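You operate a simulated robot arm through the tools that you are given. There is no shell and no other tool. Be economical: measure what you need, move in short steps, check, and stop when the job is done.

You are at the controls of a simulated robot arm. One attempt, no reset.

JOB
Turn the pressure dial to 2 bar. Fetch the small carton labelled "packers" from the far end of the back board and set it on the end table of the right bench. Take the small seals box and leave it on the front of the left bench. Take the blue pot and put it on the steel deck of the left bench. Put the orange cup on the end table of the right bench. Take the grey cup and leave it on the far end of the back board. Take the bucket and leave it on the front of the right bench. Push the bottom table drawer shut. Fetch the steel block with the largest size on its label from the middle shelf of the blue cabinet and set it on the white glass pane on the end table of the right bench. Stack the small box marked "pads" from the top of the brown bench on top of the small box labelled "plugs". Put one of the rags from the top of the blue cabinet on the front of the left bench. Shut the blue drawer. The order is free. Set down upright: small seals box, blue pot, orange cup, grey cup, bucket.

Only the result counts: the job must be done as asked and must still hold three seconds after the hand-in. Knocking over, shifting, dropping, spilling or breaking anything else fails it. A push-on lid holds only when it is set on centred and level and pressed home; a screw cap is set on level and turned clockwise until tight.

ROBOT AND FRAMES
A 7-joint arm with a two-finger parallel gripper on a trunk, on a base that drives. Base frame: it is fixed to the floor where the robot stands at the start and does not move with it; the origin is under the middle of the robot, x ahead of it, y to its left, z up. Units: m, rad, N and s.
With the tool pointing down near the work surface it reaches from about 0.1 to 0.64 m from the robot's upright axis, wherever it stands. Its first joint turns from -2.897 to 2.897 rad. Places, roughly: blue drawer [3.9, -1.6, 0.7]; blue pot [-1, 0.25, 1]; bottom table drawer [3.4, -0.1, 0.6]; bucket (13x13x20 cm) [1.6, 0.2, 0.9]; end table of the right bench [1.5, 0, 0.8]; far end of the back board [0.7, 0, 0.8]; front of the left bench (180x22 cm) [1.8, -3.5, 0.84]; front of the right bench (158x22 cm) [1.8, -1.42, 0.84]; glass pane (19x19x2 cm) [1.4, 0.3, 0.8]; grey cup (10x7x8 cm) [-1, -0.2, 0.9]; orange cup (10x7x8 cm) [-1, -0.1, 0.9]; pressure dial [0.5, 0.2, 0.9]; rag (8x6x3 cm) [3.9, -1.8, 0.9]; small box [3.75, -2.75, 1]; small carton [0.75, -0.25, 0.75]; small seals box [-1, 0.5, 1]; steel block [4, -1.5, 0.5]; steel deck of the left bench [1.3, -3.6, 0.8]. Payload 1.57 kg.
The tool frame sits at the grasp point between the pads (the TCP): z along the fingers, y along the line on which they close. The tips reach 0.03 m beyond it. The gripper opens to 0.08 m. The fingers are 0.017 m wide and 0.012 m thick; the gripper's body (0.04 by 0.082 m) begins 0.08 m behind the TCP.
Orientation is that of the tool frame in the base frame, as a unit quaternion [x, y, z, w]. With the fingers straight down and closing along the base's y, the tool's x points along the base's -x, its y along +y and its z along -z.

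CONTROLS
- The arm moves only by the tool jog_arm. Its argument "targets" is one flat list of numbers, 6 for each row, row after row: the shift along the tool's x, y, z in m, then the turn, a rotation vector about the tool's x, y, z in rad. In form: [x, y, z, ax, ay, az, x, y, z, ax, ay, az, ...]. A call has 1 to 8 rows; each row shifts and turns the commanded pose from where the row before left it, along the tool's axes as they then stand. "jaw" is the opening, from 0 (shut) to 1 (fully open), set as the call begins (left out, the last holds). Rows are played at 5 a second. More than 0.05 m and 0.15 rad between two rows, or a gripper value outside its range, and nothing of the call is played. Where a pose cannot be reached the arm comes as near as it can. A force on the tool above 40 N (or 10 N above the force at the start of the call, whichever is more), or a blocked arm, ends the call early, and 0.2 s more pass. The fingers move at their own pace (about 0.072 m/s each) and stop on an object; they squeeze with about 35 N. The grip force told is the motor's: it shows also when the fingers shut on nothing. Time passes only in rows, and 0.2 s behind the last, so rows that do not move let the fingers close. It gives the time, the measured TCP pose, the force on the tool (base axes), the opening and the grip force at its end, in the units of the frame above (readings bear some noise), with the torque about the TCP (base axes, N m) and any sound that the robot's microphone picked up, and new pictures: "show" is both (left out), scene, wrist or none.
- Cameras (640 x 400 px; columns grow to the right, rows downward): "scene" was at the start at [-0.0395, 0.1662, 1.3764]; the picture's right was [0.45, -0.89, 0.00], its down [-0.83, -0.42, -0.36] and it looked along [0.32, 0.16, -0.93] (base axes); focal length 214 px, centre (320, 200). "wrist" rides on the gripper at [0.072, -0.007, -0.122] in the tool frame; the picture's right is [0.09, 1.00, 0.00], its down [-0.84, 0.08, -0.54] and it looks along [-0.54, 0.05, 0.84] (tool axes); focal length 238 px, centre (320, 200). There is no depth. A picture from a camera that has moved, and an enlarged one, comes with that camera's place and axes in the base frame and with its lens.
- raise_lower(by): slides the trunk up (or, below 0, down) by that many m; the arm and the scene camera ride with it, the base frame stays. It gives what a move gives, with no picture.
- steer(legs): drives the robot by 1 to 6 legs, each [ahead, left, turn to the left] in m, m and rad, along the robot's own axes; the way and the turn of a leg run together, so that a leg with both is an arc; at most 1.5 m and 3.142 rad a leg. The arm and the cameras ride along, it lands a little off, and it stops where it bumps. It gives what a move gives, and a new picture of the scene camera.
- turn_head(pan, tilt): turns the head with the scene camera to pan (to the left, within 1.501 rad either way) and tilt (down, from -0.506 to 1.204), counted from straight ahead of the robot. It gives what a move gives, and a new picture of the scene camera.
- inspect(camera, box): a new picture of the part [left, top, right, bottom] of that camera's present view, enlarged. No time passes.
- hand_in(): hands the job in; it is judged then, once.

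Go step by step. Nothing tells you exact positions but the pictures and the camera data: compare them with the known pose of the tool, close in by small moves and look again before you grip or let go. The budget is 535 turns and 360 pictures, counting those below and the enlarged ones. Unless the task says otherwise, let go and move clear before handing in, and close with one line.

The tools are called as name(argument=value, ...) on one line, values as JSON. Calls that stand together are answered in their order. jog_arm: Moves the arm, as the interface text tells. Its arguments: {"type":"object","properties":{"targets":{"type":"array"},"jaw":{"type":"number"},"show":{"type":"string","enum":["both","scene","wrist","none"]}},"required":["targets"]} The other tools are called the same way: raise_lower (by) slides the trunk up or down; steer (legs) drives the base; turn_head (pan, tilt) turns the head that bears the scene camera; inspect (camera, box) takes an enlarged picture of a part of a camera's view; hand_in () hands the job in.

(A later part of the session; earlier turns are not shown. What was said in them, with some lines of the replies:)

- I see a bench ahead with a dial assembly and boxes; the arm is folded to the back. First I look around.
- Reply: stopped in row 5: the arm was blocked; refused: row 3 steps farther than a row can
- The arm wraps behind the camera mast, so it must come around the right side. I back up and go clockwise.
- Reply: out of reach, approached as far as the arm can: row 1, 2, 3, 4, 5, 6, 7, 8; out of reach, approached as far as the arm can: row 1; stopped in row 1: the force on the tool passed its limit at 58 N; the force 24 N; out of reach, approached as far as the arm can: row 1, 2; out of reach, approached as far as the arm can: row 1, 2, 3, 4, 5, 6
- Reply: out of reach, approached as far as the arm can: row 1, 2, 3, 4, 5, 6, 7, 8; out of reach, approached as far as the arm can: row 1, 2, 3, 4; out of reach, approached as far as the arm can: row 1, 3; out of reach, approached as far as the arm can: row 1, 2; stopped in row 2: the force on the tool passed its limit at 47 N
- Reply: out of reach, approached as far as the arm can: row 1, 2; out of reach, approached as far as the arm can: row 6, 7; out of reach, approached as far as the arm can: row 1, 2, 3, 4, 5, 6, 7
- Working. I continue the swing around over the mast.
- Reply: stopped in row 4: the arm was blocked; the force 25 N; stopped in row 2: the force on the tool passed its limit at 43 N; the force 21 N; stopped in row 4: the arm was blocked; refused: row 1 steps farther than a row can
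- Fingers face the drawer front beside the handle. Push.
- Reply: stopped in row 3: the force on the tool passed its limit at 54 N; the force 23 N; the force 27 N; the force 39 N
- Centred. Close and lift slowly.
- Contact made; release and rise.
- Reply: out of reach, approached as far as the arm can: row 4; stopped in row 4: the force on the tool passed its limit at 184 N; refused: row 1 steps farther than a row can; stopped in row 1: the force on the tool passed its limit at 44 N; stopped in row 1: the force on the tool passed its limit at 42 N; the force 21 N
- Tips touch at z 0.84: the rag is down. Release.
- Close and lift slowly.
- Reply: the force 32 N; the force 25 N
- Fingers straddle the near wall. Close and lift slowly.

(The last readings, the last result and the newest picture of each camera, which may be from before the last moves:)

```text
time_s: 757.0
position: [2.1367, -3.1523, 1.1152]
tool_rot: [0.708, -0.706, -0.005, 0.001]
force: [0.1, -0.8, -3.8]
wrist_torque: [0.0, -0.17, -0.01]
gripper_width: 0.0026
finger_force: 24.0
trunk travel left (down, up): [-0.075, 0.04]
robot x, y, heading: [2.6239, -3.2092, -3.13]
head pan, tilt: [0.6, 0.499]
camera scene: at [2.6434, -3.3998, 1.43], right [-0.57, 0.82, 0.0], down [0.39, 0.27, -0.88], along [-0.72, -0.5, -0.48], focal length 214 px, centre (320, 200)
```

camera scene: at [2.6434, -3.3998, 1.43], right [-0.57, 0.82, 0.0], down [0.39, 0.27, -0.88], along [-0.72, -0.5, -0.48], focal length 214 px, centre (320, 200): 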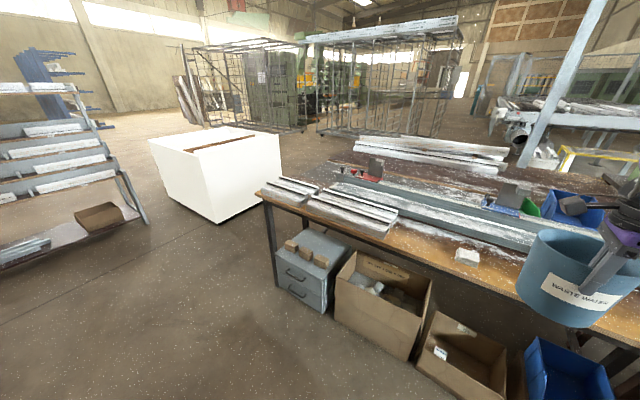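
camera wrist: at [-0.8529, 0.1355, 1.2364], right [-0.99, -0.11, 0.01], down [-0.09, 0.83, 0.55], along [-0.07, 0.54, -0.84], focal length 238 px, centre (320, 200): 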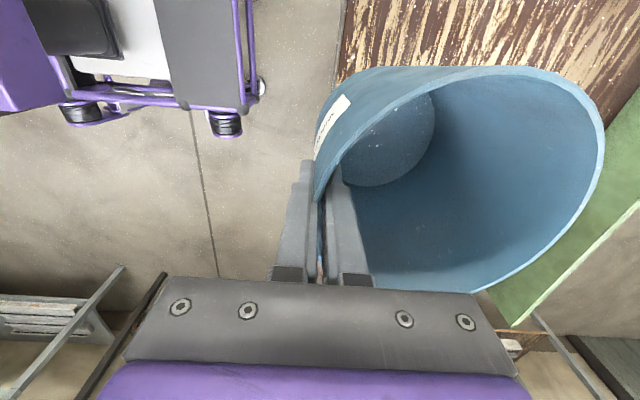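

steer(legs=[[0, 0, -0.013], [0, 1.45, 0], [0, 0.28, 0]])

turn_head(pan=0.2, tilt=0.6)

```text
time_s: 774.2
position: [2.1366, -4.8664, 1.1158]
tool_rot: [-0.705, 0.709, 0.005, -0.001]
force: [0.5, 0.6, -2.8]
wrist_torque: [-0.01, -0.18, -0.01]
gripper_width: 0.0027
finger_force: 23.6
trunk travel left (down, up): [-0.075, 0.04]
robot x, y, heading: [2.6254, -4.9292, -3.141]
head pan, tilt: [0.6, 0.499]
camera scene: at [2.6415, -5.1185, 1.4301], right [-0.57, 0.82, 0.0], down [0.39, 0.27, -0.88], along [-0.72, -0.5, -0.48], focal length 214 px, centre (320, 200)
```

scene: 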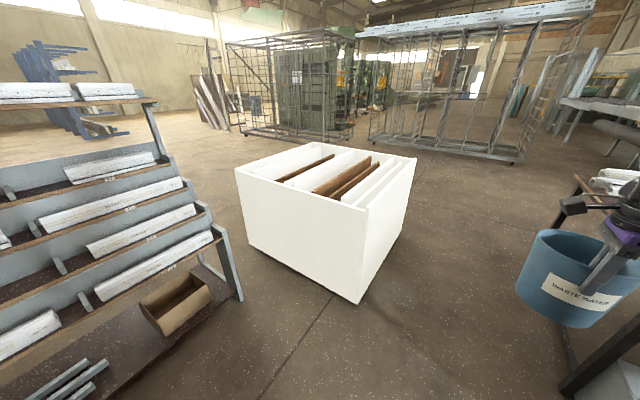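

```text
time_s: 775.0
position: [2.1367, -4.8666, 1.1155]
tool_rot: [-0.705, 0.709, 0.005, -0.002]
force: [-0.3, 0.4, -3.2]
wrist_torque: [-0.01, -0.16, -0.02]
gripper_width: 0.0026
finger_force: 23.5
trunk travel left (down, up): [-0.075, 0.04]
robot x, y, heading: [2.6269, -4.9282, -3.138]
head pan, tilt: [0.201, 0.6]
camera scene: at [2.6299, -5.0848, 1.421], right [-0.2, 0.98, 0.0], down [0.55, 0.11, -0.83], along [-0.81, -0.17, -0.56], focal length 214 px, centre (320, 200)
```

scene: 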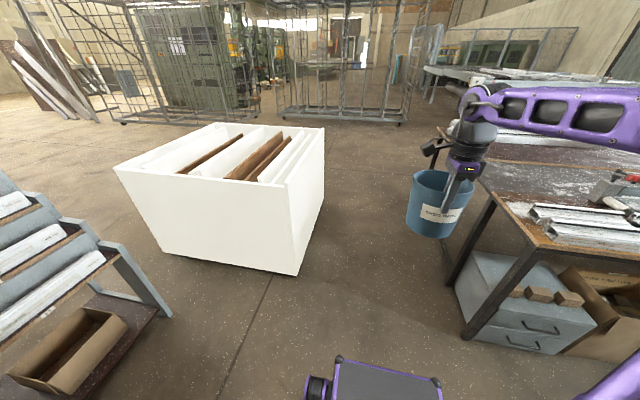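

jog_arm(targets=[0, 0, -0.02, 0, 0, 0, 0, 0, -0.02, 0, 0, 0], show="none")

steer(legs=[[0, 0, -1.571], [0, 0.6, 0]])

```text
time_s: 775.6
position: [2.1373, -4.8665, 1.1565]
tool_rot: [-0.705, 0.709, 0.006, -0.002]
force: [0.5, 0.2, -1.9]
wrist_torque: [-0.03, -0.19, 0.02]
gripper_width: 0.0029
finger_force: 23.7
trunk travel left (down, up): [-0.075, 0.04]
robot x, y, heading: [2.6237, -4.9266, -3.137]
head pan, tilt: [0.201, 0.6]
```

```text
time_s: 785.9
position: [2.0865, -4.4387, 1.1559]
tool_rot: [0.004, 1.0, 0.005, 0.002]
force: [-0.3, 0.3, -3.2]
wrist_torque: [-0.19, -0.02, 0.01]
gripper_width: 0.0029
finger_force: 23.9
trunk travel left (down, up): [-0.075, 0.04]
robot x, y, heading: [2.0256, -4.9293, 1.57]
head pan, tilt: [0.201, 0.6]
camera scene: at [1.8651, -4.9295, 1.421], right [0.98, 0.2, 0.0], down [0.11, -0.55, -0.82], along [-0.16, 0.81, -0.57], focal length 214 px, centre (320, 200)
```

scene: 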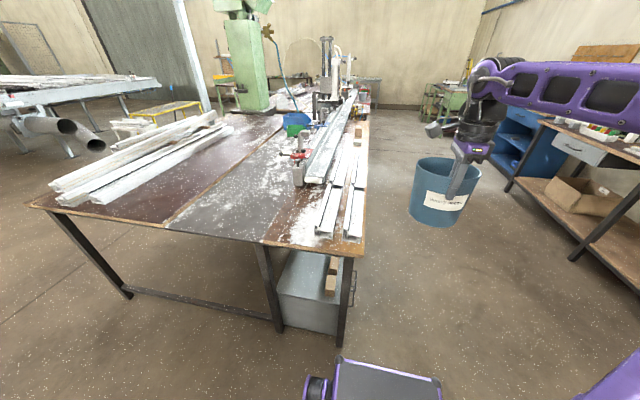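

steer(legs=[[0, 0.755, 0], [0.07, 0, 0]])

jog_arm(targets=[0, 0.04, 0, 0, 0, 0, 0, 0.04, 0, 0, 0, 0, 0, 0, 0.03, 0, 0, 0], show="both")

```text
time_s: 794.2
position: [1.3245, -4.3694, 1.1559]
tool_rot: [0.004, 1.0, 0.006, 0.002]
force: [-0.4, -0.2, -2.5]
wrist_torque: [-0.18, -0.01, -0.01]
gripper_width: 0.0027
finger_force: 24.6
trunk travel left (down, up): [-0.075, 0.04]
robot x, y, heading: [1.2673, -4.8525, 1.571]
head pan, tilt: [0.201, 0.6]
camera scene: at [1.1049, -4.8599, 1.421], right [0.98, 0.2, 0.0], down [0.11, -0.55, -0.83], along [-0.16, 0.81, -0.56], focal length 214 px, centre (320, 200)
```

scene: 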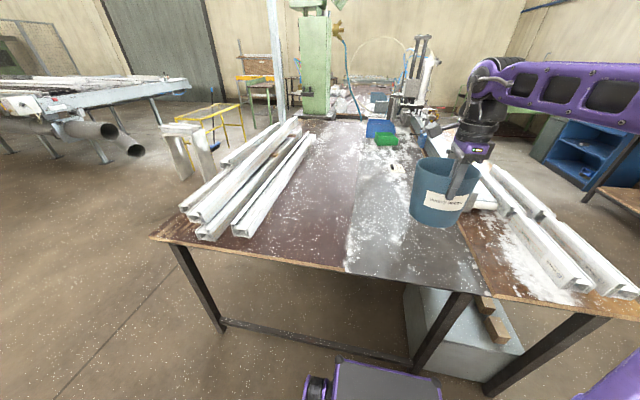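

```text
time_s: 795.0
position: [1.3254, -4.2892, 1.1265]
tool_rot: [0.003, 1.0, 0.004, 0.003]
force: [-0.8, 0.4, -2.5]
wrist_torque: [-0.2, 0.03, -0.02]
gripper_width: 0.0025
finger_force: 24.4
trunk travel left (down, up): [-0.075, 0.04]
robot x, y, heading: [1.2623, -4.859, 1.571]
head pan, tilt: [0.201, 0.6]
camera scene: at [1.1048, -4.8596, 1.421], right [0.98, 0.2, 0.0], down [0.11, -0.55, -0.82], along [-0.16, 0.81, -0.57], focal length 214 px, centre (320, 200)
camera wrist: at [1.2531, -4.2961, 1.248], right [-0.09, 1.0, 0.01], down [0.83, 0.07, 0.55], along [0.54, 0.05, -0.84], focal length 238 px, centre (320, 200)
```

scene: 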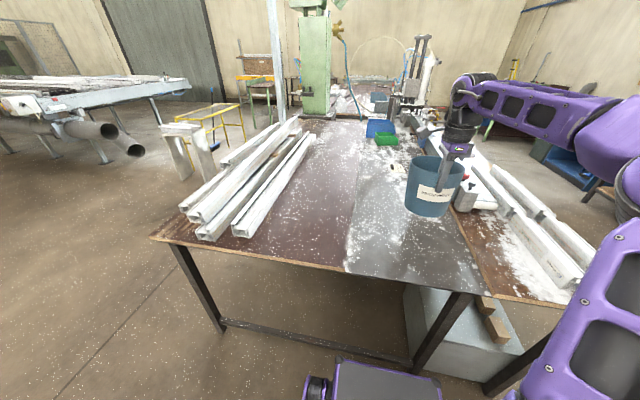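
wrist: 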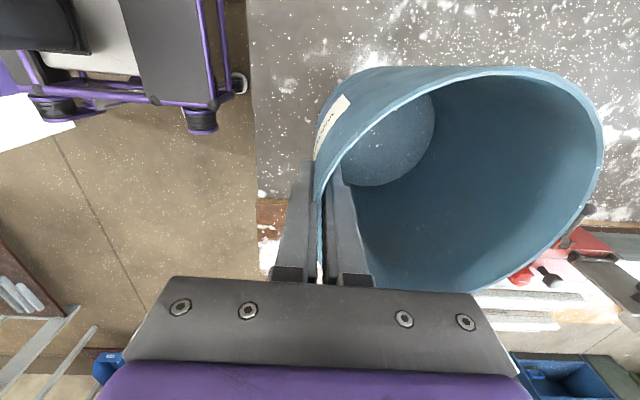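

inspect(camera="scene", box=[330, 110, 530, 300])

```text
2.11 times, centred on (430, 205) of scene
camera zoom: at [1.1048, -4.8596, 1.421], right [0.98, 0.2, 0.0], down [0.11, -0.55, -0.82], along [-0.16, 0.81, -0.57], focal length 452 px, centre (88, 190)
```

zoom: 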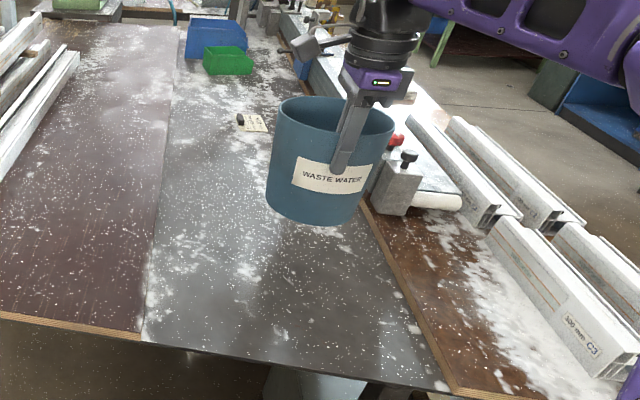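

jog_arm(targets=[0, 0, 0.03, 0, 0, 0, 0, 0, 0.03, 0, 0, 0, 0, 0, 0.03, 0, 0, 0, 0, 0, 0.03, 0, 0, 0, 0, 0, 0.015, 0, 0, 0], show="wrist")

jog_arm(targets=[0, 0, 0.006, 0, 0, 0, 0, 0, 0.006, 0, 0, 0], show="none")

jog_arm(targets=[0, 0, 0.004, 0, 0, 0], show="none")

```text
time_s: 796.2
position: [1.3269, -4.2865, 0.9926]
tool_rot: [0.004, 1.0, 0.006, 0.003]
force: [-0.1, -0.3, -2.8]
wrist_torque: [-0.15, 0.03, 0.02]
gripper_width: 0.0026
finger_force: 24.2
trunk travel left (down, up): [-0.075, 0.04]
robot x, y, heading: [1.263, -4.8597, 1.575]
head pan, tilt: [0.201, 0.6]
camera wrist: at [1.253, -4.2944, 1.1128], right [-0.09, 1.0, 0.01], down [0.83, 0.07, 0.55], along [0.54, 0.06, -0.84], focal length 238 px, centre (320, 200)
```

wrist: 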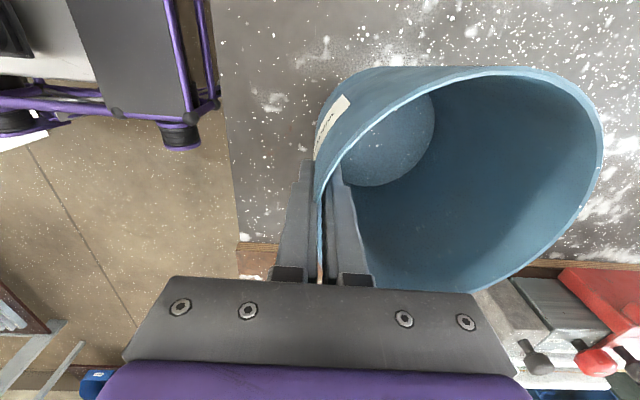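

```text
time_s: 796.8
position: [1.325, -4.287, 0.9799]
tool_rot: [0.004, 1.0, 0.004, 0.003]
force: [0.2, 0.8, -1.8]
wrist_torque: [-0.16, 0.04, 0.03]
gripper_width: 0.0028
finger_force: 24.0
trunk travel left (down, up): [-0.075, 0.04]
robot x, y, heading: [1.2626, -4.8558, 1.57]
head pan, tilt: [0.201, 0.6]
```

```text
time_s: 797.2
position: [1.3257, -4.288, 0.9765]
tool_rot: [0.004, 1.0, 0.004, 0.002]
force: [0.1, -0.1, -2.5]
wrist_torque: [-0.16, 0.03, 0.0]
gripper_width: 0.0027
finger_force: 24.1
trunk travel left (down, up): [-0.075, 0.04]
robot x, y, heading: [1.2632, -4.8597, 1.571]
head pan, tilt: [0.201, 0.6]
```

jog_arm(targets=[0, 0, 0.004, 0, 0, 0], show="none")

jog_arm(targets=[0, 0, 0.003, 0, 0, 0], show="none")

jog_arm(targets=[0, 0, 0.003, 0, 0, 0], show="none")

```text
time_s: 797.6
position: [1.3265, -4.286, 0.9718]
tool_rot: [0.003, 1.0, 0.005, 0.002]
force: [-0.4, 0.5, -3.4]
wrist_torque: [-0.14, 0.03, 0.04]
gripper_width: 0.0029
finger_force: 24.2
trunk travel left (down, up): [-0.075, 0.04]
robot x, y, heading: [1.2597, -4.8597, 1.571]
head pan, tilt: [0.201, 0.6]
```

```text
time_s: 798.0
position: [1.3254, -4.2865, 0.9673]
tool_rot: [0.004, 1.0, 0.005, 0.003]
force: [-0.7, 0.6, -1.9]
wrist_torque: [-0.17, 0.02, -0.03]
gripper_width: 0.0028
finger_force: 23.8
trunk travel left (down, up): [-0.075, 0.04]
robot x, y, heading: [1.2617, -4.8566, 1.568]
head pan, tilt: [0.201, 0.6]
```

```text
time_s: 798.4
position: [1.3257, -4.2878, 0.9653]
tool_rot: [0.004, 1.0, 0.005, 0.002]
force: [-0.8, -0.2, -2.7]
wrist_torque: [-0.16, 0.0, 0.0]
gripper_width: 0.0026
finger_force: 23.8
trunk travel left (down, up): [-0.075, 0.04]
robot x, y, heading: [1.2659, -4.8569, 1.572]
head pan, tilt: [0.201, 0.6]
```

jog_arm(targets=[0, 0, 0.003, 0, 0, 0], show="none")

jog_arm(targets=[0, 0, 0.003, 0, 0, 0], show="none")

jog_arm(targets=[0, 0, 0.002, 0, 0, 0], show="none")

```text
time_s: 798.8
position: [1.3254, -4.2881, 0.9624]
tool_rot: [0.003, 1.0, 0.004, 0.003]
force: [-0.4, 0.7, -3.2]
wrist_torque: [-0.2, 0.01, -0.02]
gripper_width: 0.0027
finger_force: 24.3
trunk travel left (down, up): [-0.075, 0.04]
robot x, y, heading: [1.2646, -4.8599, 1.573]
head pan, tilt: [0.201, 0.6]
```

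```text
time_s: 799.2
position: [1.3252, -4.2872, 0.9586]
tool_rot: [0.003, 1.0, 0.004, 0.002]
force: [-0.5, 0.3, -3.0]
wrist_torque: [-0.2, 0.0, 0.04]
gripper_width: 0.003
finger_force: 24.0
trunk travel left (down, up): [-0.075, 0.04]
robot x, y, heading: [1.2616, -4.8537, 1.568]
head pan, tilt: [0.201, 0.6]
```

```text
time_s: 799.6
position: [1.3269, -4.2876, 0.9578]
tool_rot: [0.004, 1.0, 0.005, 0.003]
force: [0.4, -0.3, -2.6]
wrist_torque: [-0.19, 0.02, -0.01]
gripper_width: 0.0026
finger_force: 24.3
trunk travel left (down, up): [-0.075, 0.04]
robot x, y, heading: [1.26, -4.8577, 1.57]
head pan, tilt: [0.201, 0.6]
```

inspect(camera="scene", box=[390, 140, 490, 240])

jog_arm(targets=[0, 0, 0.003, 0, 0, 0], show="none")

jog_arm(targets=[0, 0, 0.003, 0, 0, 0], show="none")

```text
4.00 times, centred on (440, 190) of scene
camera zoom: at [1.1049, -4.8598, 1.421], right [0.98, 0.2, 0.0], down [0.11, -0.55, -0.82], along [-0.16, 0.81, -0.57], focal length 858 px, centre (-160, 240)
```

zoom: 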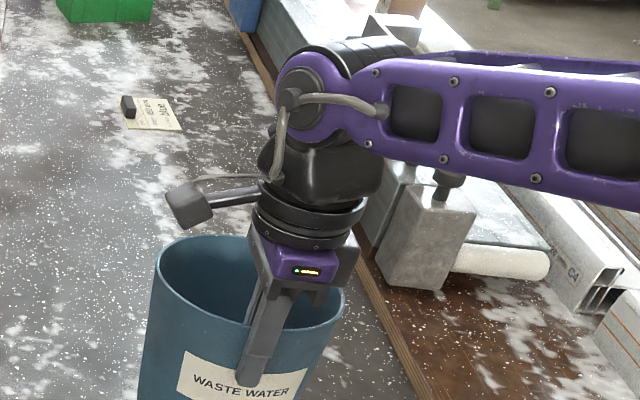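

```text
time_s: 800.0
position: [1.3259, -4.2874, 0.9542]
tool_rot: [0.004, 1.0, 0.005, 0.002]
force: [-0.2, -0.7, -2.8]
wrist_torque: [-0.19, 0.0, 0.02]
gripper_width: 0.0026
finger_force: 23.8
trunk travel left (down, up): [-0.075, 0.04]
robot x, y, heading: [1.2622, -4.8575, 1.57]
head pan, tilt: [0.201, 0.6]
```

```text
time_s: 800.4
position: [1.326, -4.2876, 0.9521]
tool_rot: [0.003, 1.0, 0.005, 0.002]
force: [-0.6, 0.4, -2.6]
wrist_torque: [-0.2, 0.04, -0.02]
gripper_width: 0.0025
finger_force: 23.7
trunk travel left (down, up): [-0.075, 0.04]
robot x, y, heading: [1.2593, -4.8559, 1.571]
head pan, tilt: [0.201, 0.6]
```

inspect(camera="scene", box=[390, 190, 490, 270])

jog_arm(targets=[0, 0, 0.003, 0, 0, 0], show="none")

jog_arm(targets=[0, 0, 0.003, 0, 0, 0], show="none")

```text
5.00 times, centred on (440, 230) of scene
camera zoom: at [1.1049, -4.8598, 1.421], right [0.98, 0.2, 0.0], down [0.11, -0.55, -0.82], along [-0.16, 0.81, -0.57], focal length 1072 px, centre (-280, 50)
```

zoom: 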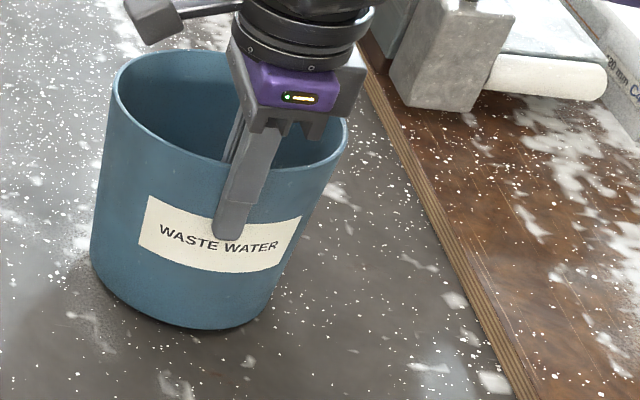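

```text
time_s: 800.8
position: [1.3246, -4.2877, 0.9503]
tool_rot: [0.004, 1.0, 0.007, 0.003]
force: [0.7, -3.5, 9.7]
wrist_torque: [0.79, -0.05, -0.04]
gripper_width: 0.0027
finger_force: 24.3
trunk travel left (down, up): [-0.075, 0.04]
robot x, y, heading: [1.2664, -4.8577, 1.569]
head pan, tilt: [0.201, 0.6]
```

```text
time_s: 801.2
position: [1.325, -4.2882, 0.9473]
tool_rot: [0.004, 1.0, 0.008, 0.002]
force: [-0.4, -6.1, 15.8]
wrist_torque: [1.38, -0.02, -0.01]
gripper_width: 0.0036
finger_force: 24.6
trunk travel left (down, up): [-0.075, 0.04]
robot x, y, heading: [1.26, -4.8596, 1.567]
head pan, tilt: [0.201, 0.6]
```

jog_arm(targets=[0, 0, -0.003, 0, 0, 0], show="none")

jog_arm(targets=[0, 0, 0, 0, 0, 0, 0, 0, 0, 0, 0, 0, 0, 0, -0.01, 0, 0, 0, 0, 0, -0.03, 0, 0, 0, 0, 0, -0.04, 0, 0, 0, 0, 0, -0.05, 0, 0, 0, 0, 0, -0.04, 0, 0, 0], jaw=0.6, show="both")

```text
time_s: 801.6
position: [1.3253, -4.2866, 0.9482]
tool_rot: [0.003, 1.0, 0.006, 0.002]
force: [0.1, 0.4, 7.5]
wrist_torque: [1.35, -0.03, 0.0]
gripper_width: 0.0032
finger_force: 23.8
trunk travel left (down, up): [-0.075, 0.04]
robot x, y, heading: [1.2608, -4.8584, 1.572]
head pan, tilt: [0.201, 0.6]
```

```text
time_s: 803.2
position: [1.3258, -4.2905, 1.1192]
tool_rot: [0.002, 1.0, 0.005, 0.003]
force: [-0.3, 0.4, 0.5]
wrist_torque: [0.0, -0.02, -0.03]
gripper_width: 0.0479
finger_force: 0.2
trunk travel left (down, up): [-0.075, 0.04]
robot x, y, heading: [1.2653, -4.8602, 1.573]
head pan, tilt: [0.201, 0.6]
camera scene: at [1.1048, -4.86, 1.4209], right [0.98, 0.2, 0.0], down [0.11, -0.55, -0.83], along [-0.16, 0.81, -0.56], focal length 214 px, centre (320, 200)
camera wrist: at [1.2528, -4.2973, 1.24], right [-0.09, 1.0, 0.01], down [0.83, 0.07, 0.55], along [0.54, 0.06, -0.84], focal length 238 px, centre (320, 200)
```

scene: 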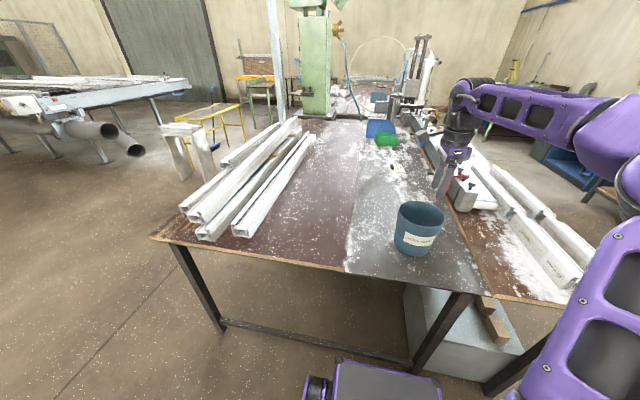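
wrist: 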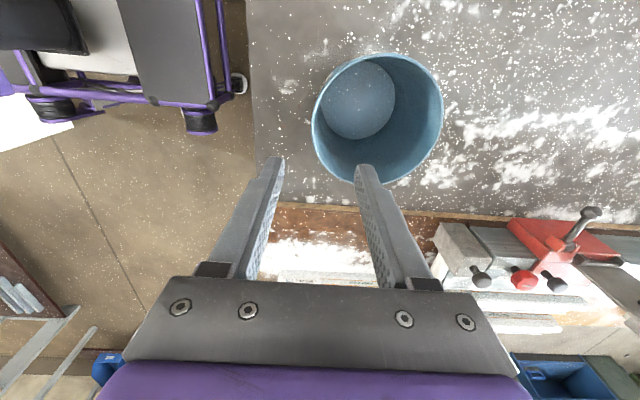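

jog_arm(targets=[0, -0.04, 0, 0, 0, 0, 0, -0.04, 0, 0, 0, 0, 0, -0.04, 0, 0, 0, 0], show="none")

hand_in()

```text
time_s: 804.0
position: [1.3245, -4.4074, 1.1168]
tool_rot: [0.004, 1.0, 0.004, 0.003]
force: [-0.2, 0.5, -1.5]
wrist_torque: [-0.04, 0.0, -0.02]
gripper_width: 0.048
finger_force: 0.1
trunk travel left (down, up): [-0.075, 0.04]
robot x, y, heading: [1.2624, -4.8584, 1.574]
head pan, tilt: [0.201, 0.6]
```

```text
The job is handed in.
```

I did all twelve tasks, pulled the arm clear and handed the job in. I checked the results in pictures as I went, but the judge's verdict was not shown to me.
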